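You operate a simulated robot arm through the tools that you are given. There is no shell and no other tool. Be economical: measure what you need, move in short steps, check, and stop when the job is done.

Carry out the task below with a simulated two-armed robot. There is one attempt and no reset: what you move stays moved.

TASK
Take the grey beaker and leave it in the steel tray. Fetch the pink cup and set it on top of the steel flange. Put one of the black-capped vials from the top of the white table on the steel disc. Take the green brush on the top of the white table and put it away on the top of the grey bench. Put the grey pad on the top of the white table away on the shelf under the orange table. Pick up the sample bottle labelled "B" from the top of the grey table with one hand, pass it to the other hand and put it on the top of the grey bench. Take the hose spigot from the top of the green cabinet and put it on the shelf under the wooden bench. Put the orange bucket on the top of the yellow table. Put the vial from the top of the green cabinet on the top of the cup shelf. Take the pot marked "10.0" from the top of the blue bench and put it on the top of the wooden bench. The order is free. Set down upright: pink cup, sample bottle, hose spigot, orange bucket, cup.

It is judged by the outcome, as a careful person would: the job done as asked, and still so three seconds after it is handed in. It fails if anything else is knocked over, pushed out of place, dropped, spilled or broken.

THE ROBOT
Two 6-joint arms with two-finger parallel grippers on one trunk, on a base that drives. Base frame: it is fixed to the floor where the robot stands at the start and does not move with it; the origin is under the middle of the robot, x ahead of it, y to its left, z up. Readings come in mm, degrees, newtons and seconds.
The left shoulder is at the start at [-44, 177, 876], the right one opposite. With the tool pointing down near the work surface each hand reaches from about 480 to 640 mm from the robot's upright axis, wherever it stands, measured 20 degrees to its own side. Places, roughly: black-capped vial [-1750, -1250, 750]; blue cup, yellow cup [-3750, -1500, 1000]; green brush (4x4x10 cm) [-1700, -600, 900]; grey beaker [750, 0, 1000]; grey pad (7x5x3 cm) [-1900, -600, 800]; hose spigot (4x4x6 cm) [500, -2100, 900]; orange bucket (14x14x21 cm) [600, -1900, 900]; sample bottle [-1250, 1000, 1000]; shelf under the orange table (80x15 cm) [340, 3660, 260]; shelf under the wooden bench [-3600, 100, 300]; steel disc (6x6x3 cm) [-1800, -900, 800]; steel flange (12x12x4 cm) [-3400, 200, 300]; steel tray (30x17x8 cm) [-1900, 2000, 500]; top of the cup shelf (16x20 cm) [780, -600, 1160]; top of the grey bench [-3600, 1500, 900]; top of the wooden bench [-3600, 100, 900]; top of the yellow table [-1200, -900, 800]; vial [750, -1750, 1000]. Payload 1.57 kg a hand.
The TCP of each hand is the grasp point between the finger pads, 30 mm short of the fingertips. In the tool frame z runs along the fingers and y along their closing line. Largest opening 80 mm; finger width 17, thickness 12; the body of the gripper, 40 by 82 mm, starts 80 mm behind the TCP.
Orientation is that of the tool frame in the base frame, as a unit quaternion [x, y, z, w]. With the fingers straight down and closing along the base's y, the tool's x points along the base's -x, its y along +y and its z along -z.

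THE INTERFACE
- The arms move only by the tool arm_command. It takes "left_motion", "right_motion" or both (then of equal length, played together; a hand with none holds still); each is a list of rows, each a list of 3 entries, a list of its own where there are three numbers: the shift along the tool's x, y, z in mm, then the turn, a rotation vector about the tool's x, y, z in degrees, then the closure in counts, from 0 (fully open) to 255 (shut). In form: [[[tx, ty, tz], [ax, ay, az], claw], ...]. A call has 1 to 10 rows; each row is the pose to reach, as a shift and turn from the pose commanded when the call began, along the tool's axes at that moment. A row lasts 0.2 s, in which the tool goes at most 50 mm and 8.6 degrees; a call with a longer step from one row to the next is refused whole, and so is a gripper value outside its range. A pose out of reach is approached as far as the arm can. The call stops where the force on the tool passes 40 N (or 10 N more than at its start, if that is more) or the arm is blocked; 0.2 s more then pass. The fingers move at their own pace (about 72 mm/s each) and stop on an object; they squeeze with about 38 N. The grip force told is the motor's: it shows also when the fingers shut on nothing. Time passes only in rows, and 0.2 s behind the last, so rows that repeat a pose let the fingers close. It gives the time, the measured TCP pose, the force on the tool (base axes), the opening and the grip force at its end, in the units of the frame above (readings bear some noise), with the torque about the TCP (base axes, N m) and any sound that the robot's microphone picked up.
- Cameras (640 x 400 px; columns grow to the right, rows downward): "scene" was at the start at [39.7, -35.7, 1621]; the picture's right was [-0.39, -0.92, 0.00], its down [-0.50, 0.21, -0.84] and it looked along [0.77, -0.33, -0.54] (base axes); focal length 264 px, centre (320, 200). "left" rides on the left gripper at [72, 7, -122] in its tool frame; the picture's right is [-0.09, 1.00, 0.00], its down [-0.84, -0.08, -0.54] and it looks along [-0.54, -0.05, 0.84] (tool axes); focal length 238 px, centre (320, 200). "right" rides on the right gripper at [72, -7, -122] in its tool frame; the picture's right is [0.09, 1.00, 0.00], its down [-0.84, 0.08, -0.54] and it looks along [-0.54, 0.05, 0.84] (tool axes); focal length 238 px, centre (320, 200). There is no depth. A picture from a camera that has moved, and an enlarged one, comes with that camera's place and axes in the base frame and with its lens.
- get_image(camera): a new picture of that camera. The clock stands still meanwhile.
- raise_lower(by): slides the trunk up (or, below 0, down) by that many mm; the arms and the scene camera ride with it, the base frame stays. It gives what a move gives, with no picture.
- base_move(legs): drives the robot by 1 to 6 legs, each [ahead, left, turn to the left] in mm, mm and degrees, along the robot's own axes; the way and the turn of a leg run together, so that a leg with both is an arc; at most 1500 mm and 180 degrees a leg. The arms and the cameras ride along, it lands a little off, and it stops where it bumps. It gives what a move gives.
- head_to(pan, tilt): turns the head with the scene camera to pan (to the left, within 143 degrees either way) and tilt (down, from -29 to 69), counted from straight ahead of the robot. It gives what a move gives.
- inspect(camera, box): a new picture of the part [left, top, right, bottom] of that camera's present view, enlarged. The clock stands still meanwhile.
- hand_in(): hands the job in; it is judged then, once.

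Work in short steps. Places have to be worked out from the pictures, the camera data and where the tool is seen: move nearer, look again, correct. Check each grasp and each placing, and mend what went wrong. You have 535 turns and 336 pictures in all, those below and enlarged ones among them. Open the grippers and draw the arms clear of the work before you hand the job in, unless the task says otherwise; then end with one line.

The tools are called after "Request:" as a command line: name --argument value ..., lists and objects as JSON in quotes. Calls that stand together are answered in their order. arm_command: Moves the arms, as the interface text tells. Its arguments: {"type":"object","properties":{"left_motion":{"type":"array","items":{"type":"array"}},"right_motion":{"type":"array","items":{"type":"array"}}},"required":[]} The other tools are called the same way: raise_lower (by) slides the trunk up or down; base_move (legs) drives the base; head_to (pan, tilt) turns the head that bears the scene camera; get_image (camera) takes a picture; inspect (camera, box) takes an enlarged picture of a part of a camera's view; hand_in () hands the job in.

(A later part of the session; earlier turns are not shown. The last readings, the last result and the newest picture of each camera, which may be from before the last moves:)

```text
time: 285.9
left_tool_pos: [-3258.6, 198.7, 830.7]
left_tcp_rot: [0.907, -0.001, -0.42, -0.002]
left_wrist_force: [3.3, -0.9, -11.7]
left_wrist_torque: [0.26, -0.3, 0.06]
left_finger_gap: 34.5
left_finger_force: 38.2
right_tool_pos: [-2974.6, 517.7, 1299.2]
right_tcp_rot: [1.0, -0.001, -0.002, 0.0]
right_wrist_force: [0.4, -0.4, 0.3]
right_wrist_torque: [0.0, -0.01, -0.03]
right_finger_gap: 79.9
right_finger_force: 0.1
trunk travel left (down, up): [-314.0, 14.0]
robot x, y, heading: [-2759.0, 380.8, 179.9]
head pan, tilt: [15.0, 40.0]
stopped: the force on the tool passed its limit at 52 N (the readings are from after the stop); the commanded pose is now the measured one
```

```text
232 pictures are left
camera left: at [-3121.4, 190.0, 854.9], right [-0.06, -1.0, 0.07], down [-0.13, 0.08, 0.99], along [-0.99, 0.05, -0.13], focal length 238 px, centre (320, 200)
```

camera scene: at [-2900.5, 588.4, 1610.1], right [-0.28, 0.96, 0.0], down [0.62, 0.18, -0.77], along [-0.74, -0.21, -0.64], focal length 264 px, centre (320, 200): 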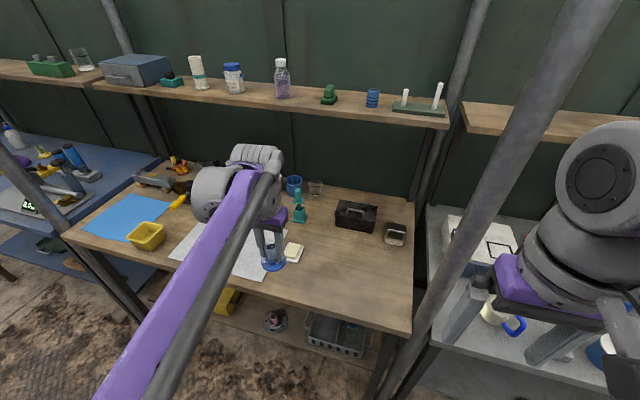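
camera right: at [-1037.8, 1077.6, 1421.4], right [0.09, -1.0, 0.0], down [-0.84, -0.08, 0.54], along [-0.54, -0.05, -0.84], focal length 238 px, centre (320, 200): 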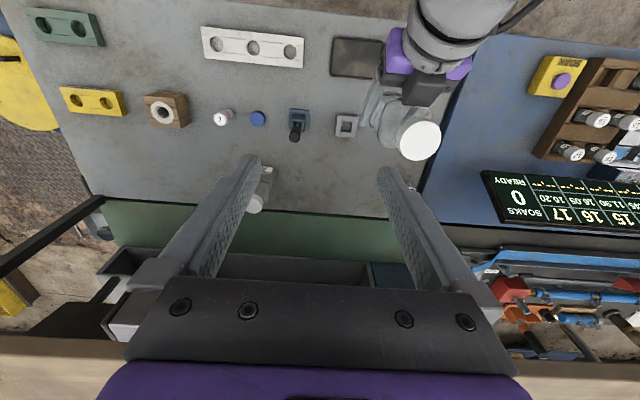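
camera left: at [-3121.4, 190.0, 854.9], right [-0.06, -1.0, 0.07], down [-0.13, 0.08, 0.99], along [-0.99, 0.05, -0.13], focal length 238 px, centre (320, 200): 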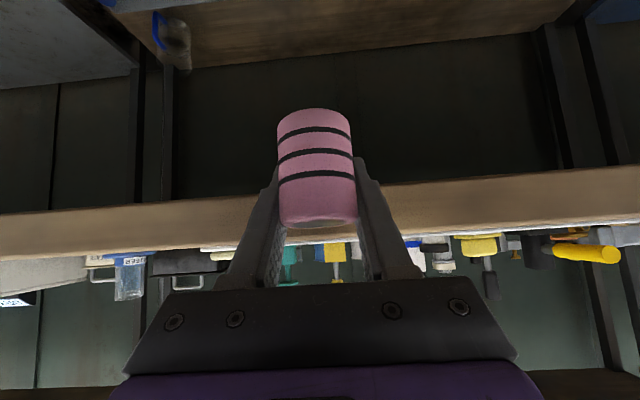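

The hand drifted forward in the lift and touched the bench edge from below. I back the base away at once and check.

Request:
base_move --legs '[[-120, 0, 0]]'

Request:
arm_command --left_motion '[[[-25, 0, -30], [0, 6, 0], 255], [[-50, 0, -60], [0, 6, 0], 255], [[-75, 0, -90], [0, 6, 0], 255], [[-100, 0, -120], [0, 6, 0], 255], [[-120, 0, -140], [0, 6, 0], 255]]'

Request:
get_image --camera "left"

Request:
get_image --camera "scene"

```text
time: 287.1
left_tool_pos: [-3142.3, 199.8, 832.6]
left_tcp_rot: [0.907, -0.004, -0.421, -0.002]
left_wrist_force: [0.9, 0.6, -1.1]
left_wrist_torque: [-0.01, 0.04, 0.01]
left_finger_gap: 34.8
left_finger_force: 38.4
right_tool_pos: [-2855.5, 519.7, 1298.6]
right_tcp_rot: [1.0, -0.004, -0.003, 0.001]
right_wrist_force: [-0.8, -0.7, 0.5]
right_wrist_torque: [-0.03, 0.0, -0.01]
right_finger_gap: 80.0
right_finger_force: 0.1
trunk travel left (down, up): [-314.0, 14.0]
robot x, y, heading: [-2639.5, 377.3, 179.8]
head pan, tilt: [15.0, 40.0]
```

```text
time: 288.3
left_tool_pos: [-3114.2, 200.2, 1014.4]
left_tcp_rot: [0.928, -0.005, -0.373, -0.003]
left_wrist_force: [-0.6, -0.4, -1.0]
left_wrist_torque: [0.0, -0.02, -0.01]
left_finger_gap: 34.8
left_finger_force: 37.6
right_tool_pos: [-2854.5, 518.8, 1297.6]
right_tcp_rot: [1.0, -0.004, -0.002, 0.0]
right_wrist_force: [0.6, -0.2, 0.0]
right_wrist_torque: [-0.01, 0.0, -0.01]
right_finger_gap: 79.9
right_finger_force: 0.1
trunk travel left (down, up): [-314.0, 14.0]
robot x, y, heading: [-2639.0, 378.5, 179.7]
head pan, tilt: [15.0, 40.0]
```

```text
231 pictures are left
camera left: at [-2979.8, 191.2, 1052.1], right [-0.08, -1.0, 0.06], down [-0.23, 0.08, 0.97], along [-0.97, 0.06, -0.23], focal length 238 px, centre (320, 200)
```

left: 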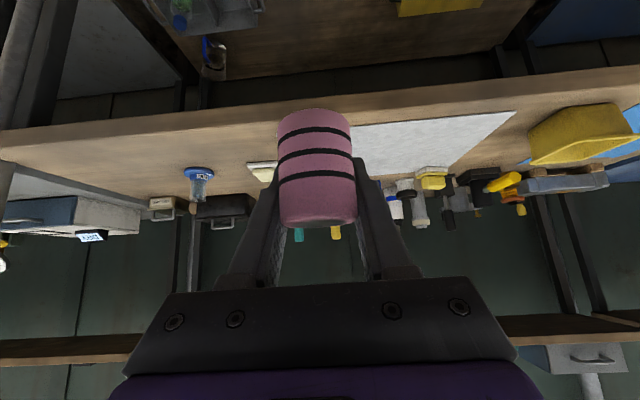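

```text
230 pictures are left
camera scene: at [-2678.0, 356.5, 1608.2], right [-0.25, 0.97, 0.0], down [0.62, 0.16, -0.77], along [-0.74, -0.19, -0.64], focal length 264 px, centre (320, 200)
```

scene: 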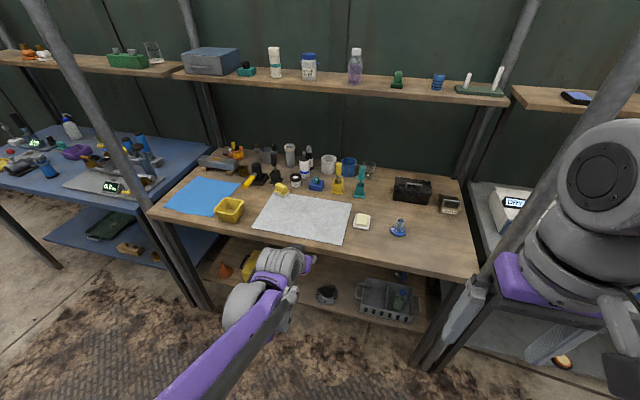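

All in place. Driving back to the earlier pick pose for the ribbed item (robot ≈(-2921,812)).

Request:
base_move --legs '[[0, -434, 0.3], [270, 0, 0]]'

Request:
get_image --camera "left"

```text
time: 294.1
left_tool_pos: [-3379.4, 626.5, 1012.7]
left_tcp_rot: [0.928, 0.0, -0.373, -0.001]
left_wrist_force: [0.9, 1.2, -0.4]
left_wrist_torque: [0.02, -0.02, -0.02]
left_finger_gap: 34.8
left_finger_force: 37.7
right_tool_pos: [-3121.7, 949.0, 1298.4]
right_tcp_rot: [1.0, 0.002, -0.003, 0.0]
right_wrist_force: [-0.6, 0.0, -0.2]
right_wrist_torque: [0.0, -0.01, 0.01]
right_finger_gap: 80.2
right_finger_force: 0.0
trunk travel left (down, up): [-314.0, 14.0]
robot x, y, heading: [-2906.2, 809.7, -179.7]
head pan, tilt: [15.0, 40.0]
```

```text
229 pictures are left
camera left: at [-3244.2, 619.8, 1051.3], right [-0.07, -1.0, 0.06], down [-0.23, 0.08, 0.97], along [-0.97, 0.05, -0.23], focal length 238 px, centre (320, 200)
```

left: 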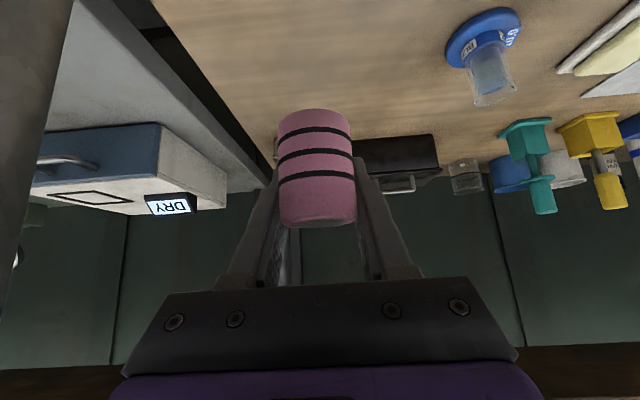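

Moving over the original spot (-3520,618) at z≈920, then lowering to contact.

Request:
arm_command --left_motion '[[[-9, 2, 41], [0, 0, 0], 255], [[-18, 4, 82], [0, 0, 0], 255], [[-28, 6, 123], [0, 0, 0], 255], [[-37, 8, 165], [0, 0, 0], 255], [[-27, 8, 175], [0, 0, 0], 255], [[-21, 8, 182], [0, 0, 0], 255], [[-21, 8, 182], [0, 0, 0], 255]]'

Request:
get_image --camera "left"

```text
time: 295.8
left_tool_pos: [-3520.4, 618.1, 895.9]
left_tcp_rot: [0.928, 0.0, -0.373, -0.001]
left_wrist_force: [0.3, -0.2, -0.6]
left_wrist_torque: [0.01, -0.01, 0.0]
left_finger_gap: 34.5
left_finger_force: 37.5
right_tool_pos: [-3122.6, 948.8, 1297.7]
right_tcp_rot: [1.0, 0.002, -0.003, 0.0]
right_wrist_force: [0.5, 0.3, 0.0]
right_wrist_torque: [-0.02, -0.01, -0.01]
right_finger_gap: 80.2
right_finger_force: 0.2
trunk travel left (down, up): [-314.0, 14.0]
robot x, y, heading: [-2908.0, 812.8, -180.1]
head pan, tilt: [15.0, 40.0]
```

```text
228 pictures are left
camera left: at [-3386.2, 611.9, 934.4], right [-0.07, -1.0, 0.06], down [-0.23, 0.08, 0.97], along [-0.97, 0.05, -0.23], focal length 238 px, centre (320, 200)
```

left: 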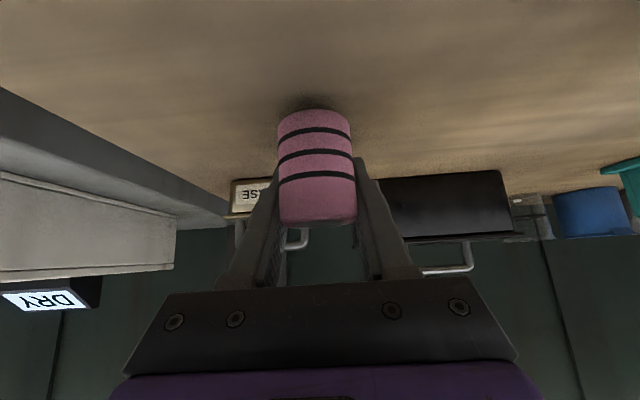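

Request:
arm_command --left_motion '[[[2, 0, 2], [0, 0, 0], 255], [[4, 0, 4], [0, 0, 0], 255], [[6, 0, 6], [0, 0, 0], 255], [[6, 0, 6], [0, 0, 0], 255]]'

```text
time: 296.8
left_tool_pos: [-3520.7, 619.7, 886.8]
left_tcp_rot: [0.928, 0.001, -0.373, 0.0]
left_wrist_force: [-0.4, -0.7, -0.7]
left_wrist_torque: [0.0, 0.0, 0.0]
left_finger_gap: 34.5
left_finger_force: 37.9
right_tool_pos: [-3123.0, 949.5, 1297.1]
right_tcp_rot: [1.0, 0.002, -0.002, 0.0]
right_wrist_force: [0.9, -0.1, -0.1]
right_wrist_torque: [-0.01, -0.02, -0.05]
right_finger_gap: 80.0
right_finger_force: 0.0
trunk travel left (down, up): [-314.0, 14.0]
robot x, y, heading: [-2907.6, 808.4, -179.7]
head pan, tilt: [15.0, 40.0]
```

No contact yet; continuing down in 2–3 mm steps.

Request:
arm_command --left_motion '[[[2, 0, 2], [0, 0, 0], 255], [[4, 0, 4], [0, 0, 0], 255], [[4, 0, 4], [0, 0, 0], 255]]'

Request:
inspect --camera "left" --box '[240, 70, 400, 240]'

```text
time: 297.6
left_tool_pos: [-3519.3, 618.4, 888.0]
left_tcp_rot: [0.926, 0.0, -0.378, 0.0]
left_wrist_force: [2.0, 0.1, 28.9]
left_wrist_torque: [0.03, 0.35, -0.11]
left_finger_gap: 34.5
left_finger_force: 37.8
right_tool_pos: [-3118.7, 949.3, 1297.2]
right_tcp_rot: [1.0, 0.002, -0.004, 0.001]
right_wrist_force: [-0.2, -0.8, 0.5]
right_wrist_torque: [0.01, -0.02, 0.03]
right_finger_gap: 80.0
right_finger_force: 0.1
trunk travel left (down, up): [-314.0, 14.0]
robot x, y, heading: [-2904.4, 810.0, -179.8]
head pan, tilt: [15.0, 40.0]
stopped in row 3 (left hand): the force on the tool passed its limit at 41 N (the readings are from after the stop); the commanded pose is now the measured one
```

```text
2.35 times, centred on (320, 155) of left
camera zoom: at [-3384.7, 611.5, 923.8], right [-0.06, -1.0, 0.06], down [-0.22, 0.08, 0.97], along [-0.97, 0.05, -0.22], focal length 561 px, centre (320, 306)
```

zoom: 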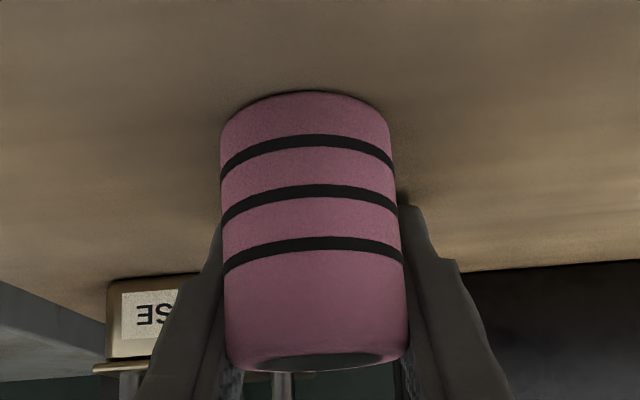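

Contact. Opening gently and withdrawing along the tool axis.

Request:
arm_command --left_motion '[[[0, 0, 0], [0, 0, 0], 200], [[0, 0, 0], [0, 0, 0], 150], [[0, 0, 0], [0, 0, 0], 80], [[0, 0, 0], [0, 0, 0], 0], [[0, 0, 0], [0, 0, 0], 0], [[-2, 0, -40], [0, 0, 0], 0], [[-2, 0, -80], [0, 0, 0], 0], [[-2, 0, -120], [0, 0, 0], 0]]'

Request:
get_image --camera "left"

```text
time: 298.4
left_tool_pos: [-3519.9, 608.6, 887.9]
left_tcp_rot: [0.925, 0.004, -0.38, 0.005]
left_wrist_force: [5.1, -21.0, 26.1]
left_wrist_torque: [0.19, 0.28, -0.04]
left_finger_gap: 54.4
left_finger_force: 0.0
right_tool_pos: [-3119.9, 947.9, 1298.2]
right_tcp_rot: [1.0, 0.003, -0.004, 0.001]
right_wrist_force: [0.0, 0.2, 0.2]
right_wrist_torque: [0.0, -0.02, 0.01]
right_finger_gap: 80.2
right_finger_force: 0.1
trunk travel left (down, up): [-314.0, 14.0]
robot x, y, heading: [-2909.8, 808.3, -179.7]
head pan, tilt: [15.0, 40.0]
stopped in row 4 (left hand): the force on the tool passed its limit at 41 N (the readings are from after the stop); the commanded pose is now the measured one
```

```text
226 pictures are left
camera left: at [-3384.1, 604.4, 923.7], right [-0.05, -1.0, 0.07], down [-0.22, 0.08, 0.97], along [-0.98, 0.04, -0.22], focal length 238 px, centre (320, 200)
```

left: 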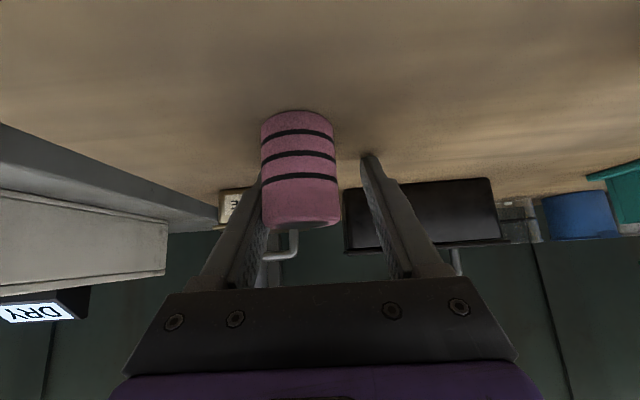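

The fingertips are rubbing the bench. Raising 6 mm, recentring, then opening fully.

Request:
arm_command --left_motion '[[[-4, 0, -4], [0, 0, 0], 82], [[-4, -6, -4], [0, 0, 0], 82], [[-4, -8, -4], [0, 0, 0], 0], [[-4, -8, -4], [0, 0, 0], 0], [[-4, -8, -4], [0, 0, 0], 0]]'

Request:
get_image --camera "left"

```text
time: 299.6
left_tool_pos: [-3523.6, 623.1, 889.5]
left_tcp_rot: [0.926, 0.003, -0.377, 0.001]
left_wrist_force: [-0.4, 0.0, 0.2]
left_wrist_torque: [0.0, 0.0, 0.02]
left_finger_gap: 79.8
left_finger_force: 0.1
right_tool_pos: [-3123.1, 948.3, 1297.5]
right_tcp_rot: [1.0, 0.001, -0.002, 0.0]
right_wrist_force: [-0.3, 0.5, 1.0]
right_wrist_torque: [0.01, -0.01, 0.02]
right_finger_gap: 79.4
right_finger_force: 0.0
trunk travel left (down, up): [-314.0, 14.0]
robot x, y, heading: [-2904.4, 808.6, -179.8]
head pan, tilt: [15.0, 40.0]
```

```text
225 pictures are left
camera left: at [-3387.2, 617.0, 927.1], right [-0.06, -1.0, 0.07], down [-0.22, 0.08, 0.97], along [-0.97, 0.04, -0.22], focal length 238 px, centre (320, 200)
```

left: 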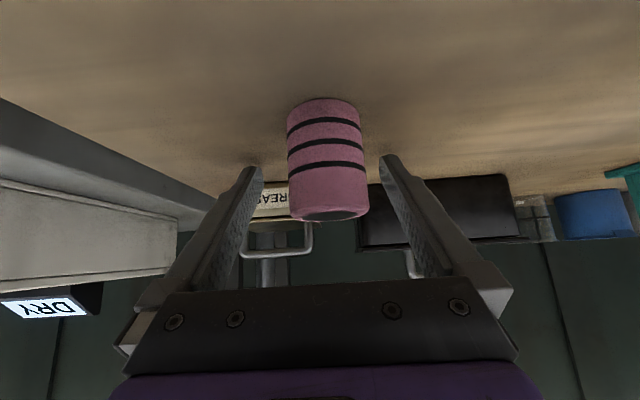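

Free and standing at its original place. Withdrawing and heading to the white table: drive down the aisle and turn to face it.

Request:
arm_command --left_motion '[[[0, 0, -45], [0, 0, 0], 0], [[0, 0, -90], [0, 0, 0], 0], [[0, 0, -135], [0, 0, 0], 0], [[-10, 0, -180], [0, 0, 0], 0], [[-40, 0, -210], [0, 0, 0], 0], [[-70, 0, -240], [0, 0, 0], 0]]'

Request:
get_image --camera "left"

Request:
base_move --legs '[[-250, 0, 0], [0, 1400, 0]]'

Request:
head_to --pan 143 --tilt 40

Request:
get_image --camera "scene"

```text
time: 301.0
left_tool_pos: [-3406.2, 620.9, 1108.1]
left_tcp_rot: [0.926, 0.003, -0.377, 0.002]
left_wrist_force: [-0.1, 0.0, -0.6]
left_wrist_torque: [0.01, -0.01, 0.02]
left_finger_gap: 79.9
left_finger_force: 0.0
right_tool_pos: [-3122.4, 949.5, 1299.6]
right_tcp_rot: [1.0, 0.002, -0.003, 0.0]
right_wrist_force: [0.6, -0.5, -0.4]
right_wrist_torque: [-0.01, -0.01, -0.02]
right_finger_gap: 80.2
right_finger_force: 0.1
trunk travel left (down, up): [-314.0, 14.0]
robot x, y, heading: [-2905.4, 809.4, -179.6]
head pan, tilt: [15.0, 40.0]
```

```text
224 pictures are left
camera left: at [-3270.4, 614.9, 1145.5], right [-0.06, -1.0, 0.07], down [-0.22, 0.08, 0.97], along [-0.97, 0.04, -0.22], focal length 238 px, centre (320, 200)
```

left: 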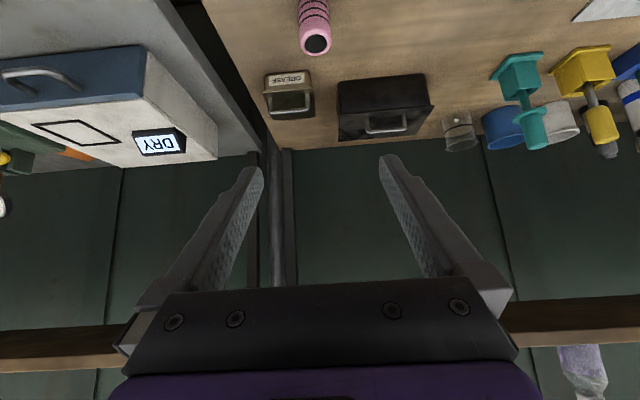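

```text
time: 314.7
left_tool_pos: [-3083.5, -783.4, 1108.1]
left_tcp_rot: [0.926, 0.035, -0.377, 0.015]
left_wrist_force: [0.3, -0.9, 0.1]
left_wrist_torque: [-0.02, 0.03, 0.02]
left_finger_gap: 80.0
left_finger_force: 0.1
right_tool_pos: [-2822.6, -435.7, 1297.8]
right_tcp_rot: [0.999, 0.036, -0.003, 0.0]
right_wrist_force: [0.5, 0.5, 0.7]
right_wrist_torque: [0.02, 0.02, 0.03]
right_finger_gap: 79.8
right_finger_force: 0.2
trunk travel left (down, up): [-314.0, 14.0]
robot x, y, heading: [-2596.5, -560.2, -176.1]
head pan, tilt: [15.0, 40.0]
```

```text
time: 316.8
left_tool_pos: [-3084.0, -781.9, 1107.6]
left_tcp_rot: [0.926, 0.034, -0.377, 0.015]
left_wrist_force: [-0.2, -0.4, 0.8]
left_wrist_torque: [-0.01, -0.03, 0.01]
left_finger_gap: 80.0
left_finger_force: 0.1
right_tool_pos: [-2822.7, -436.4, 1298.4]
right_tcp_rot: [0.999, 0.037, -0.002, 0.001]
right_wrist_force: [0.6, -0.4, -0.3]
right_wrist_torque: [-0.02, -0.03, -0.01]
right_finger_gap: 79.9
right_finger_force: 0.0
trunk travel left (down, up): [-314.0, 14.0]
robot x, y, heading: [-2598.8, -558.1, -175.6]
head pan, tilt: [143.0, 40.0]
```

```text
223 pictures are left
camera scene: at [-2482.8, -602.7, 1608.2], right [-0.54, -0.84, 0.0], down [-0.54, 0.35, -0.77], along [0.64, -0.42, -0.64], focal length 264 px, centre (320, 200)
```

scene: 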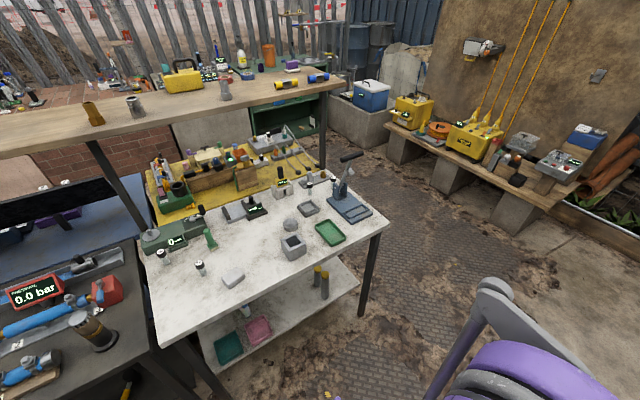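

White table is visible with the brush, pad, vials and disc. I zoom, draw the left hand in, and turn round to face it.

Request:
inspect --camera "scene" --box '[130, 140, 390, 330]'

Request:
arm_command --left_motion '[[[17, 0, -40], [0, 0, 0], 0], [[34, 0, -80], [0, 0, 0], 0], [[51, 0, -120], [0, 0, 0], 0], [[68, 0, -160], [0, 0, 0], 0], [[84, 0, -198], [0, 0, 0], 0]]'

Request:
base_move --legs '[[0, 0, 90], [0, 0, 86]]'

Request:
head_to --pan 0 --tilt 40

Request:
get_image --camera "scene"

```text
2.11 times, centred on (260, 235) of scene
camera zoom: at [-2482.8, -602.7, 1608.2], right [-0.54, -0.84, 0.0], down [-0.54, 0.35, -0.77], along [0.64, -0.42, -0.64], focal length 557 px, centre (446, 126)
```

zoom: 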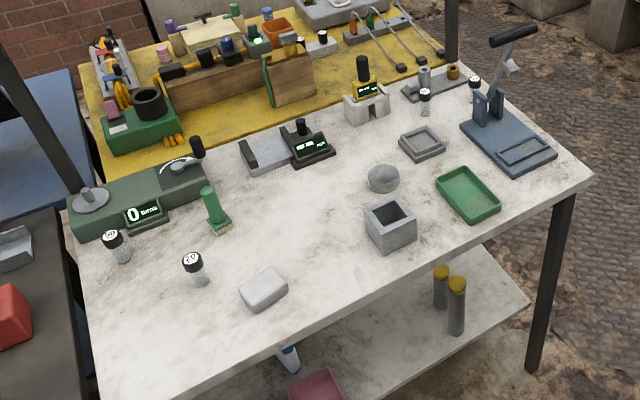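

```text
time: 317.9
left_tool_pos: [-2884.8, -767.0, 1192.5]
left_tcp_rot: [0.926, 0.035, -0.376, 0.015]
left_wrist_force: [0.2, -0.2, -0.7]
left_wrist_torque: [-0.01, 0.01, 0.0]
left_finger_gap: 79.7
left_finger_force: 0.0
right_tool_pos: [-2822.4, -435.5, 1298.2]
right_tcp_rot: [0.999, 0.037, -0.004, 0.0]
right_wrist_force: [-0.1, -0.7, 0.0]
right_wrist_torque: [0.0, 0.03, 0.0]
right_finger_gap: 80.1
right_finger_force: 0.1
trunk travel left (down, up): [-314.0, 14.0]
robot x, y, heading: [-2593.4, -557.4, -176.0]
head pan, tilt: [143.0, 40.0]
```

```text
time: 325.8
left_tool_pos: [-2293.0, -370.9, 1191.8]
left_tcp_rot: [0.001, 0.926, 0.0, 0.377]
left_wrist_force: [0.3, 0.5, 0.7]
left_wrist_torque: [-0.03, -0.03, 0.01]
left_finger_gap: 80.0
left_finger_force: 0.0
right_tool_pos: [-2381.7, -697.3, 1297.5]
right_tcp_rot: [-0.001, 1.0, 0.0, 0.002]
right_wrist_force: [0.0, 0.2, -1.1]
right_wrist_torque: [0.04, -0.01, -0.02]
right_finger_gap: 80.1
right_finger_force: 0.1
trunk travel left (down, up): [-314.0, 14.0]
robot x, y, heading: [-2597.9, -560.5, -0.1]
head pan, tilt: [143.0, 40.0]
```

```text
time: 328.1
left_tool_pos: [-2293.6, -371.1, 1192.9]
left_tcp_rot: [-0.001, 0.926, 0.001, 0.377]
left_wrist_force: [0.0, 0.0, -0.3]
left_wrist_torque: [-0.06, -0.02, -0.01]
left_finger_gap: 79.8
left_finger_force: 0.2
right_tool_pos: [-2381.9, -698.2, 1298.0]
right_tcp_rot: [0.0, 1.0, 0.0, 0.003]
right_wrist_force: [0.1, -0.2, -0.3]
right_wrist_torque: [0.01, -0.02, 0.04]
right_finger_gap: 80.1
right_finger_force: 0.1
trunk travel left (down, up): [-314.0, 14.0]
robot x, y, heading: [-2594.4, -560.0, -0.1]
head pan, tilt: [0.0, 40.0]
```

```text
221 pictures are left
camera scene: at [-2554.7, -559.7, 1608.2], right [0.0, -1.0, 0.0], down [-0.64, 0.0, -0.77], along [0.77, 0.0, -0.64], focal length 264 px, centre (320, 200)
```

scene: 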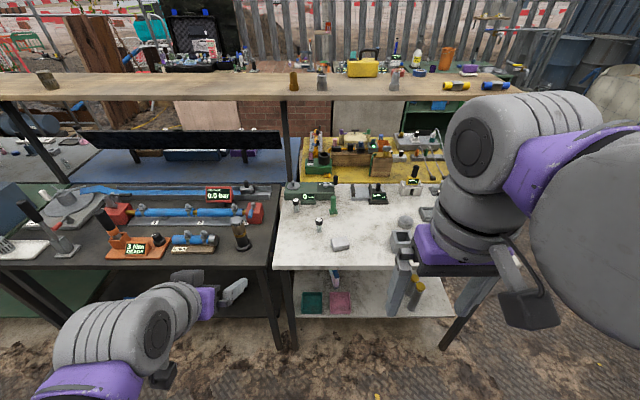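

Turned. The white table's front edge is near x≈-1970. I drive closer and look in detail.

Request:
base_move --legs '[[200, 100, 0]]'

Request:
head_to --pan -15 --tilt 45

Request:
get_image --camera "scene"

Request:
inspect --camera "scene" --box '[160, 120, 360, 245]'

Request:
get_image --camera "right"

```text
time: 329.8
left_tool_pos: [-2095.4, -273.8, 1192.1]
left_tcp_rot: [-0.001, 0.926, 0.001, 0.377]
left_wrist_force: [0.8, 0.3, 0.2]
left_wrist_torque: [-0.01, -0.03, -0.05]
left_finger_gap: 79.8
left_finger_force: 0.0
right_tool_pos: [-2182.9, -600.6, 1298.6]
right_tcp_rot: [-0.001, 1.0, -0.001, 0.003]
right_wrist_force: [-0.1, -0.3, -0.2]
right_wrist_torque: [0.03, 0.01, 0.01]
right_finger_gap: 79.9
right_finger_force: 0.0
trunk travel left (down, up): [-314.0, 14.0]
robot x, y, heading: [-2396.8, -460.5, 0.1]
head pan, tilt: [0.0, 40.0]
```

```text
time: 330.6
left_tool_pos: [-2093.8, -273.7, 1192.8]
left_tcp_rot: [-0.002, 0.926, 0.002, 0.377]
left_wrist_force: [0.1, -0.3, -0.1]
left_wrist_torque: [0.03, 0.0, 0.01]
left_finger_gap: 79.6
left_finger_force: 0.0
right_tool_pos: [-2181.6, -599.6, 1297.9]
right_tcp_rot: [-0.002, 1.0, 0.001, 0.003]
right_wrist_force: [0.0, -0.2, -0.5]
right_wrist_torque: [-0.02, -0.03, -0.01]
right_finger_gap: 80.2
right_finger_force: 0.1
trunk travel left (down, up): [-314.0, 14.0]
robot x, y, heading: [-2396.9, -463.2, 0.2]
head pan, tilt: [-15.0, 45.0]
```

```text
220 pictures are left
camera scene: at [-2361.7, -482.8, 1601.0], right [-0.26, -0.97, 0.0], down [-0.68, 0.18, -0.71], along [0.68, -0.18, -0.71], focal length 264 px, centre (320, 200)
```

scene: 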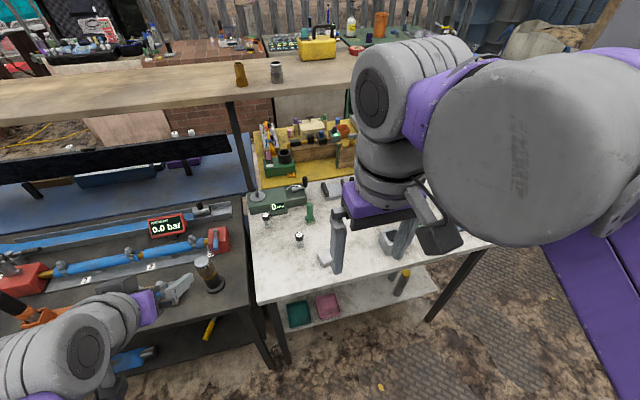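

```text
3.20 times, centred on (260, 182) of scene
camera zoom: at [-2361.7, -482.8, 1601.0], right [-0.26, -0.97, 0.0], down [-0.68, 0.18, -0.71], along [0.68, -0.18, -0.71], focal length 846 px, centre (512, 256)
```

zoom: 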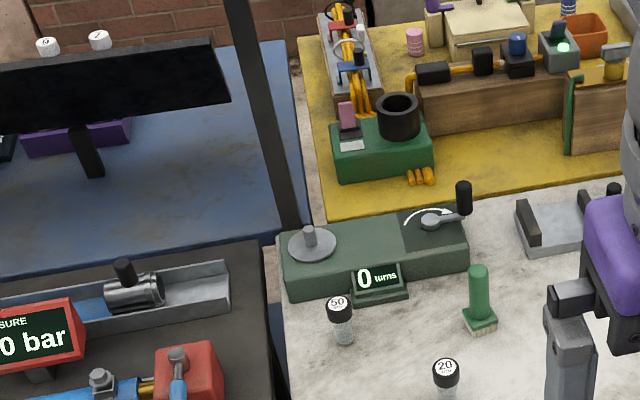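

```text
218 pictures are left
camera right: at [-2254.5, -608.1, 1420.3], right [-0.09, 1.0, 0.0], down [0.83, 0.08, 0.55], along [0.54, 0.05, -0.84], focal length 238 px, centre (320, 200)
```

right: 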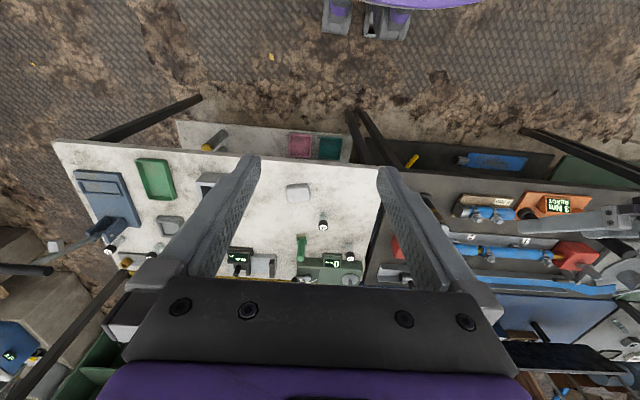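

Vial "20" has its cap top near (-1799,-557,857); a raised wooden shelf (z≈1370) overhangs beyond x≈-1865, so I approach low. Bringing the right hand down in front of the vial.

Request:
arm_command --right_motion '[[[-31, 5, 33], [0, 0, 0], 0], [[-62, 10, 66], [0, 0, 0], 0], [[-93, 15, 99], [0, 0, 0], 0], [[-124, 20, 132], [0, 0, 0], 0], [[-155, 24, 165], [0, 0, 0], 0], [[-186, 28, 198], [0, 0, 0], 0], [[-217, 33, 231], [0, 0, 0], 0], [[-248, 38, 264], [0, 0, 0], 0], [[-279, 43, 297], [0, 0, 0], 0]]'

Request:
base_move --legs '[[40, 0, 0]]'

Request:
get_image --camera "right"

Request:
get_image --camera "scene"

```text
time: 332.6
left_tool_pos: [-2093.7, -274.0, 1192.5]
left_tcp_rot: [-0.002, 0.926, 0.001, 0.377]
left_wrist_force: [0.6, 0.1, -0.1]
left_wrist_torque: [0.02, -0.01, 0.0]
left_finger_gap: 80.0
left_finger_force: 0.0
right_tool_pos: [-1897.1, -555.3, 1004.5]
right_tcp_rot: [-0.001, 1.0, 0.0, 0.003]
right_wrist_force: [-0.5, 0.5, 0.4]
right_wrist_torque: [-0.01, -0.04, -0.03]
right_finger_gap: 80.2
right_finger_force: 0.0
trunk travel left (down, up): [-314.0, 14.0]
robot x, y, heading: [-2396.9, -463.2, 0.1]
head pan, tilt: [-15.0, 45.0]
```

```text
time: 333.4
left_tool_pos: [-2058.4, -273.1, 1191.8]
left_tcp_rot: [-0.002, 0.926, 0.002, 0.378]
left_wrist_force: [-0.7, -0.2, -0.4]
left_wrist_torque: [0.03, -0.04, 0.05]
left_finger_gap: 80.0
left_finger_force: 0.0
right_tool_pos: [-1862.4, -554.4, 1005.8]
right_tcp_rot: [-0.002, 1.0, 0.0, 0.003]
right_wrist_force: [-0.2, -0.4, 0.9]
right_wrist_torque: [0.02, -0.03, 0.0]
right_finger_gap: 80.1
right_finger_force: 0.0
trunk travel left (down, up): [-314.0, 14.0]
robot x, y, heading: [-2361.0, -460.3, -0.1]
head pan, tilt: [-15.0, 45.0]
```

```text
217 pictures are left
camera right: at [-1935.7, -562.7, 1128.0], right [-0.09, 1.0, 0.0], down [0.83, 0.08, 0.55], along [0.55, 0.05, -0.84], focal length 238 px, centre (320, 200)
```

right: 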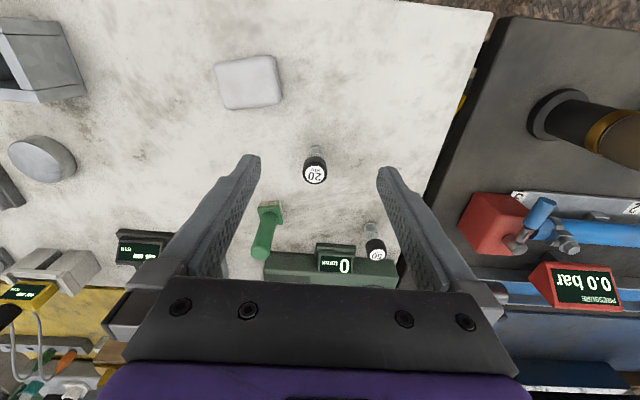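

```text
216 pictures are left
camera scene: at [-2326.1, -482.7, 1600.6], right [-0.26, -0.97, 0.0], down [-0.68, 0.18, -0.71], along [0.69, -0.18, -0.71], focal length 264 px, centre (320, 200)
```

scene: 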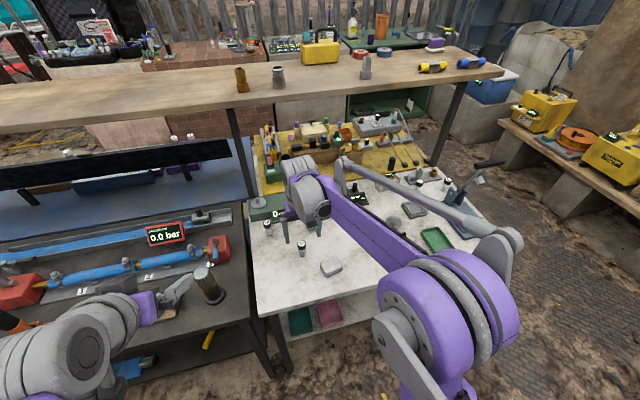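

Vial confirmed at (-1800,-557). Moving over it and down.

Request:
arm_command --right_motion '[[[-30, -1, 30], [0, 0, 0], 0], [[-62, -2, 60], [0, 0, 0], 0], [[-62, -2, 100], [0, 0, 0], 0], [[-62, -2, 115], [0, 0, 0], 0], [[-62, -2, 115], [0, 0, 0], 0]]'

Request:
get_image --camera "right"

```text
time: 334.6
left_tool_pos: [-2054.9, -271.2, 1192.1]
left_tcp_rot: [-0.002, 0.926, 0.002, 0.377]
left_wrist_force: [0.0, 0.0, -0.5]
left_wrist_torque: [-0.01, 0.01, 0.04]
left_finger_gap: 79.8
left_finger_force: 0.1
right_tool_pos: [-1798.1, -555.0, 890.9]
right_tcp_rot: [0.0, 1.0, 0.001, 0.003]
right_wrist_force: [-0.4, -0.2, -0.2]
right_wrist_torque: [0.0, -0.02, -0.01]
right_finger_gap: 80.1
right_finger_force: 0.0
trunk travel left (down, up): [-314.0, 14.0]
robot x, y, heading: [-2356.2, -459.2, -0.1]
head pan, tilt: [-15.0, 45.0]
```

```text
215 pictures are left
camera right: at [-1871.5, -562.8, 1012.6], right [-0.09, 1.0, 0.0], down [0.83, 0.08, 0.55], along [0.54, 0.05, -0.84], focal length 238 px, centre (320, 200)
```

right: 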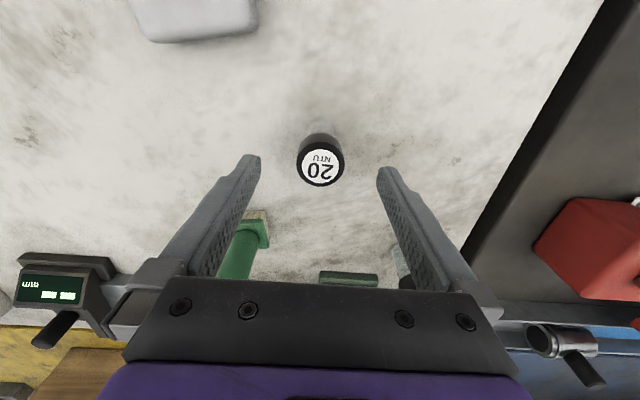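

Well aligned. Descending 50 mm and closing.

Request:
arm_command --right_motion '[[[-2, 0, 30], [0, 0, 0], 0], [[-2, 0, 52], [0, 0, 0], 0], [[-2, 0, 52], [0, 0, 0], 255], [[-2, 0, 52], [0, 0, 0], 255], [[-2, 0, 52], [0, 0, 0], 255], [[-2, 0, 52], [0, 0, 0], 255]]'

Request:
get_image --camera "right"

```text
time: 335.2
left_tool_pos: [-2057.7, -272.7, 1193.1]
left_tcp_rot: [-0.002, 0.926, 0.002, 0.377]
left_wrist_force: [0.6, -0.1, 0.6]
left_wrist_torque: [0.0, -0.02, -0.01]
left_finger_gap: 80.0
left_finger_force: 0.0
right_tool_pos: [-1799.3, -554.8, 850.8]
right_tcp_rot: [-0.001, 1.0, 0.0, 0.003]
right_wrist_force: [-1.4, 0.2, 12.9]
right_wrist_torque: [-0.45, 0.14, -0.03]
right_finger_gap: 79.9
right_finger_force: 0.0
trunk travel left (down, up): [-314.0, 14.0]
robot x, y, heading: [-2358.3, -459.3, -0.1]
head pan, tilt: [-15.0, 45.0]
stopped in row 2 (right hand): the force on the tool passed its limit at 67 N (the readings are from after the stop); the commanded pose is now the measured one
```

```text
214 pictures are left
camera right: at [-1870.9, -562.6, 972.3], right [-0.09, 1.0, 0.0], down [0.83, 0.08, 0.55], along [0.54, 0.05, -0.84], focal length 238 px, centre (320, 200)
```

right: 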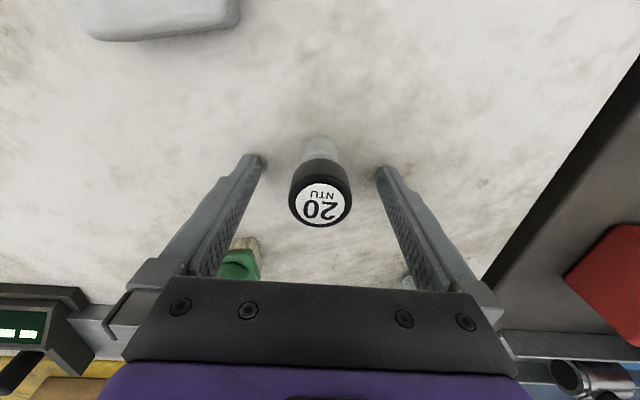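

Fingertips touched the table (surface ≈820), so the vial is higher than thought: top ≈880 at x≈-1810. I raise 6 mm, shift 10 mm back and close.

Request:
arm_command --right_motion '[[[0, 0, -7], [0, 0, 0], 0], [[10, 0, -7], [0, 0, 0], 0], [[10, 0, -7], [0, 0, 0], 255], [[10, 0, -7], [0, 0, 0], 255], [[10, 0, -7], [0, 0, 0], 255], [[10, 0, -7], [0, 0, 0], 255]]'

Request:
get_image --camera "right"

```text
time: 336.6
left_tool_pos: [-2056.2, -274.2, 1193.8]
left_tcp_rot: [-0.002, 0.927, 0.001, 0.376]
left_wrist_force: [-0.3, 0.6, 0.3]
left_wrist_torque: [-0.01, -0.01, 0.03]
left_finger_gap: 80.1
left_finger_force: 0.2
right_tool_pos: [-1808.0, -555.4, 856.3]
right_tcp_rot: [-0.001, 1.0, -0.001, 0.003]
right_wrist_force: [0.1, -0.7, 0.2]
right_wrist_torque: [0.01, 0.0, 0.01]
right_finger_gap: 27.4
right_finger_force: 38.0
trunk travel left (down, up): [-314.0, 14.0]
robot x, y, heading: [-2354.3, -458.3, 0.0]
head pan, tilt: [-15.0, 45.0]
```

```text
213 pictures are left
camera right: at [-1879.4, -562.8, 978.4], right [-0.09, 1.0, 0.0], down [0.83, 0.08, 0.55], along [0.54, 0.05, -0.84], focal length 238 px, centre (320, 200)
```

right: 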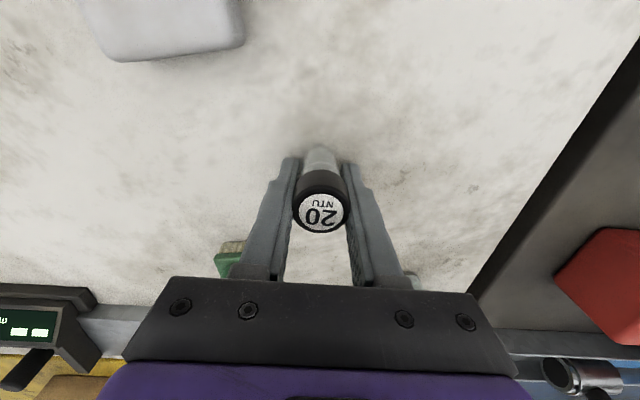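

Vial gripped (27 mm). Lifting and strafing right to bring it over to the disc (≈(-1787,-909)).

Request:
arm_command --right_motion '[[[0, 0, -35], [0, 0, 0], 255], [[0, 0, -70], [0, 0, 0], 255], [[10, 0, -105], [0, 0, 0], 255], [[25, 0, -135], [0, 0, 0], 255]]'

Request:
base_move --legs '[[0, -300, 0]]'

Request:
get_image --camera "right"

Request:
get_image --camera "scene"

```text
time: 337.6
left_tool_pos: [-2058.0, -272.8, 1192.0]
left_tcp_rot: [-0.002, 0.926, 0.001, 0.377]
left_wrist_force: [-0.4, 0.2, -0.2]
left_wrist_torque: [0.02, -0.02, 0.0]
left_finger_gap: 80.1
left_finger_force: 0.1
right_tool_pos: [-1834.8, -559.6, 991.4]
right_tcp_rot: [-0.001, 1.0, 0.0, 0.003]
right_wrist_force: [1.1, 0.4, -0.3]
right_wrist_torque: [0.02, 0.02, 0.0]
right_finger_gap: 27.1
right_finger_force: 37.4
trunk travel left (down, up): [-314.0, 14.0]
robot x, y, heading: [-2358.9, -459.1, 0.3]
head pan, tilt: [-15.0, 45.0]
```

```text
time: 340.9
left_tool_pos: [-2055.9, -578.0, 1191.5]
left_tcp_rot: [-0.002, 0.926, 0.001, 0.377]
left_wrist_force: [-1.1, 0.0, 0.0]
left_wrist_torque: [-0.02, 0.02, -0.02]
left_finger_gap: 79.9
left_finger_force: 0.0
right_tool_pos: [-1833.7, -864.7, 991.9]
right_tcp_rot: [0.0, 1.0, 0.0, 0.001]
right_wrist_force: [0.5, 0.9, -0.9]
right_wrist_torque: [0.02, 0.0, 0.04]
right_finger_gap: 27.2
right_finger_force: 37.7
trunk travel left (down, up): [-314.0, 14.0]
robot x, y, heading: [-2358.6, -765.6, -0.0]
head pan, tilt: [-15.0, 45.0]
```

```text
212 pictures are left
camera right: at [-1906.2, -871.6, 1113.9], right [-0.09, 1.0, 0.0], down [0.83, 0.08, 0.55], along [0.54, 0.05, -0.84], focal length 238 px, centre (320, 200)
```

right: 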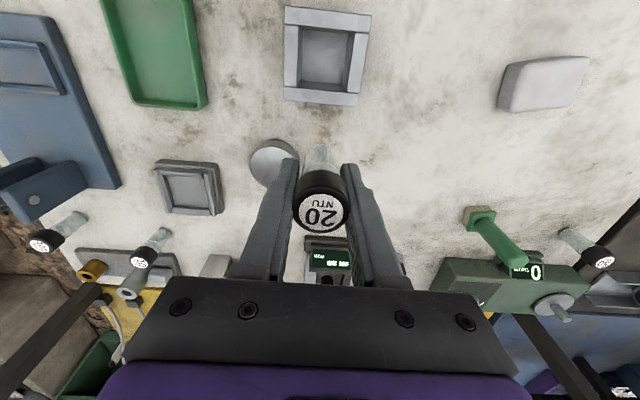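

```text
211 pictures are left
camera scene: at [-2323.1, -787.2, 1601.0], right [-0.26, -0.97, 0.0], down [-0.68, 0.18, -0.71], along [0.68, -0.18, -0.71], focal length 264 px, centre (320, 200)
```

scene: 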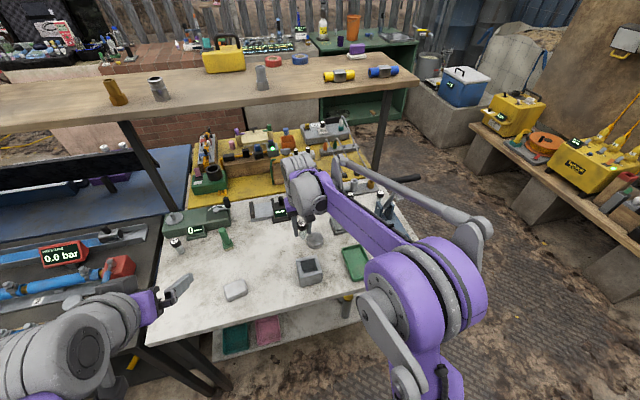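

Disc's flat top at (-1787,-916). Moving over it.

Request:
arm_command --right_motion '[[[-20, -22, 10], [0, 0, 0], 255], [[-40, -42, 25], [0, 0, 0], 255], [[-47, -51, 50], [0, 0, 0], 255], [[-47, -51, 75], [0, 0, 0], 255], [[-47, -51, 75], [0, 0, 0], 255]]'

Request:
inspect --camera "right" --box '[240, 90, 400, 240]'

```text
time: 342.1
left_tool_pos: [-2056.4, -578.1, 1192.3]
left_tcp_rot: [-0.001, 0.926, 0.001, 0.377]
left_wrist_force: [-0.3, 1.0, -0.5]
left_wrist_torque: [0.03, 0.0, -0.03]
left_finger_gap: 80.1
left_finger_force: 0.1
right_tool_pos: [-1785.8, -916.2, 916.6]
right_tcp_rot: [0.0, 1.0, 0.0, 0.002]
right_wrist_force: [-0.4, 0.0, -0.1]
right_wrist_torque: [0.0, 0.03, 0.01]
right_finger_gap: 27.2
right_finger_force: 38.4
trunk travel left (down, up): [-314.0, 14.0]
robot x, y, heading: [-2360.1, -765.1, -0.2]
head pan, tilt: [-15.0, 45.0]
```

```text
2.67 times, centred on (320, 165) of right
camera zoom: at [-1857.6, -924.1, 1039.7], right [-0.09, 1.0, 0.0], down [0.83, 0.08, 0.55], along [0.54, 0.05, -0.84], focal length 636 px, centre (320, 293)
```

zoom: 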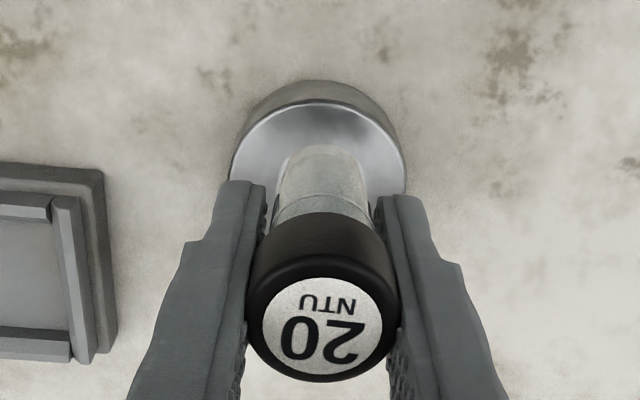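

Disc centre is ~8 mm farther. Shifting and lowering gently to contact.

Request:
arm_command --right_motion '[[[-8, -1, 0], [0, 0, 0], 255], [[-8, -1, 10], [0, 0, 0], 255], [[-8, -1, 18], [0, 0, 0], 255], [[-8, -1, 24], [0, 0, 0], 255], [[-8, -1, 24], [0, 0, 0], 255]]'

Request:
arm_command --right_motion '[[[0, 0, 3], [0, 0, 0], 255], [[0, 0, 6], [0, 0, 0], 255], [[0, 0, 6], [0, 0, 0], 255]]'

Request:
inspect --camera "right" --box '[240, 90, 400, 240]'

```text
time: 343.3
left_tool_pos: [-2055.9, -578.8, 1192.5]
left_tcp_rot: [-0.002, 0.926, 0.002, 0.377]
left_wrist_force: [0.6, -0.8, 0.2]
left_wrist_torque: [0.03, 0.04, 0.01]
left_finger_gap: 80.2
left_finger_force: 0.0
right_tool_pos: [-1778.6, -917.0, 894.5]
right_tcp_rot: [0.0, 1.0, 0.0, 0.001]
right_wrist_force: [0.1, 0.8, -0.6]
right_wrist_torque: [0.01, -0.02, 0.01]
right_finger_gap: 27.1
right_finger_force: 38.1
trunk travel left (down, up): [-314.0, 14.0]
robot x, y, heading: [-2358.4, -761.3, -0.0]
head pan, tilt: [-15.0, 45.0]
```

```text
time: 344.1
left_tool_pos: [-2056.1, -577.6, 1192.2]
left_tcp_rot: [-0.002, 0.926, 0.001, 0.376]
left_wrist_force: [0.4, -0.5, 0.6]
left_wrist_torque: [0.0, -0.01, 0.0]
left_finger_gap: 79.9
left_finger_force: 0.0
right_tool_pos: [-1779.3, -916.0, 886.0]
right_tcp_rot: [0.0, 1.0, 0.0, 0.001]
right_wrist_force: [0.4, -0.5, 0.2]
right_wrist_torque: [0.02, -0.02, 0.0]
right_finger_gap: 27.1
right_finger_force: 37.6
trunk travel left (down, up): [-314.0, 14.0]
robot x, y, heading: [-2358.7, -764.3, 0.2]
head pan, tilt: [-15.0, 45.0]
```

```text
2.67 times, centred on (320, 165) of right
camera zoom: at [-1851.2, -924.0, 1009.5], right [-0.09, 1.0, 0.0], down [0.83, 0.08, 0.55], along [0.54, 0.05, -0.84], focal length 636 px, centre (320, 293)
```

zoom: 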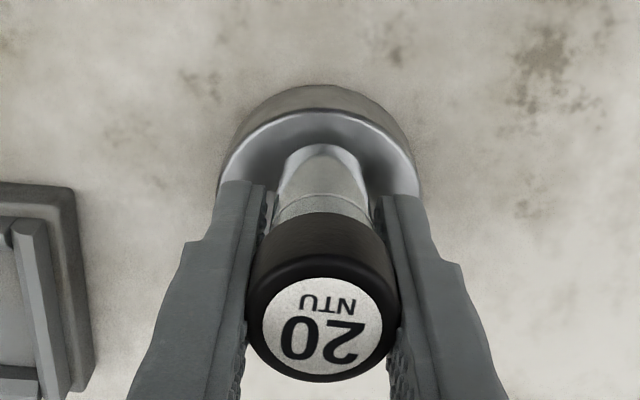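

Slight 5 mm correction forward and continue down.

Request:
arm_command --right_motion '[[[-5, 0, 0], [0, 0, 0], 255], [[-5, 0, 3], [0, 0, 0], 255], [[-5, 0, 6], [0, 0, 0], 255], [[-5, 0, 6], [0, 0, 0], 255]]'

```text
time: 345.1
left_tool_pos: [-2055.9, -578.1, 1192.1]
left_tcp_rot: [-0.001, 0.926, 0.001, 0.377]
left_wrist_force: [-0.3, -0.1, 0.3]
left_wrist_torque: [0.02, -0.04, 0.02]
left_finger_gap: 79.9
left_finger_force: 0.0
right_tool_pos: [-1773.1, -917.0, 882.3]
right_tcp_rot: [0.0, 1.0, 0.001, 0.001]
right_wrist_force: [0.1, -0.3, -0.1]
right_wrist_torque: [-0.03, -0.02, 0.02]
right_finger_gap: 27.4
right_finger_force: 37.5
trunk travel left (down, up): [-314.0, 14.0]
robot x, y, heading: [-2361.2, -765.4, 0.3]
head pan, tilt: [-15.0, 45.0]
```

Request:
arm_command --right_motion '[[[0, 0, 3], [0, 0, 0], 255], [[0, 0, 6], [0, 0, 0], 255], [[0, 0, 9], [0, 0, 0], 255], [[0, 0, 9], [0, 0, 0], 255]]'

```text
time: 346.1
left_tool_pos: [-2057.7, -578.9, 1192.6]
left_tcp_rot: [-0.001, 0.926, 0.0, 0.378]
left_wrist_force: [-0.7, 0.3, 0.5]
left_wrist_torque: [0.01, 0.04, -0.02]
left_finger_gap: 79.9
left_finger_force: 0.1
right_tool_pos: [-1774.3, -915.9, 873.2]
right_tcp_rot: [0.0, 1.0, 0.001, 0.003]
right_wrist_force: [3.4, -1.5, 31.8]
right_wrist_torque: [-0.02, 0.15, -0.02]
right_finger_gap: 27.2
right_finger_force: 37.8
trunk travel left (down, up): [-314.0, 14.0]
robot x, y, heading: [-2366.0, -768.0, 0.0]
head pan, tilt: [-15.0, 45.0]
```

Contact at z≈873. Easing 2 mm, opening, lifting and checking.

Request:
arm_command --right_motion '[[[0, 0, -2], [0, 0, 0], 255], [[0, 0, -2], [0, 0, 0], 180], [[0, 0, -2], [0, 0, 0], 130], [[0, 0, -2], [0, 0, 0], 80], [[0, 0, -30], [0, 0, 0], 80], [[0, 0, -70], [0, 0, 0], 80], [[20, 0, -110], [0, 0, 0], 0], [[40, 0, -140], [0, 0, 0], 0]]'

Request:
inspect --camera "right" --box '[160, 60, 480, 260]'

```text
time: 347.9
left_tool_pos: [-2057.4, -578.6, 1192.9]
left_tcp_rot: [-0.002, 0.926, 0.001, 0.377]
left_wrist_force: [-0.6, -0.1, 1.0]
left_wrist_torque: [-0.02, -0.04, -0.03]
left_finger_gap: 79.9
left_finger_force: 0.1
right_tool_pos: [-1811.0, -912.2, 1011.7]
right_tcp_rot: [0.0, 1.0, 0.0, 0.002]
right_wrist_force: [-0.6, 0.3, 0.0]
right_wrist_torque: [-0.02, -0.02, 0.0]
right_finger_gap: 80.1
right_finger_force: 0.1
trunk travel left (down, up): [-314.0, 14.0]
robot x, y, heading: [-2360.3, -765.0, -0.0]
head pan, tilt: [-15.0, 45.0]
```

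```text
2.00 times, centred on (320, 160) of right
camera zoom: at [-1883.9, -920.6, 1133.9], right [-0.09, 1.0, 0.0], down [0.83, 0.08, 0.55], along [0.54, 0.05, -0.84], focal length 477 px, centre (320, 280)
```

zoom: 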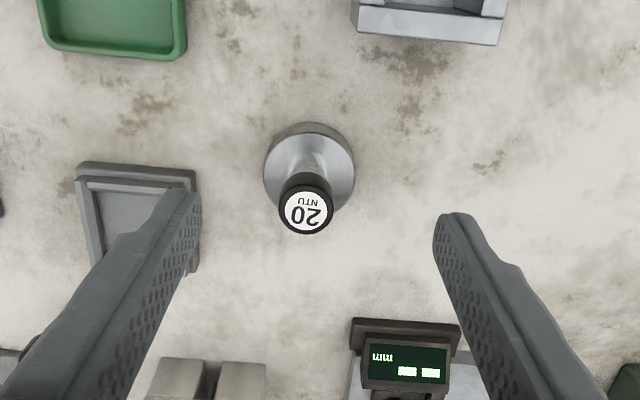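

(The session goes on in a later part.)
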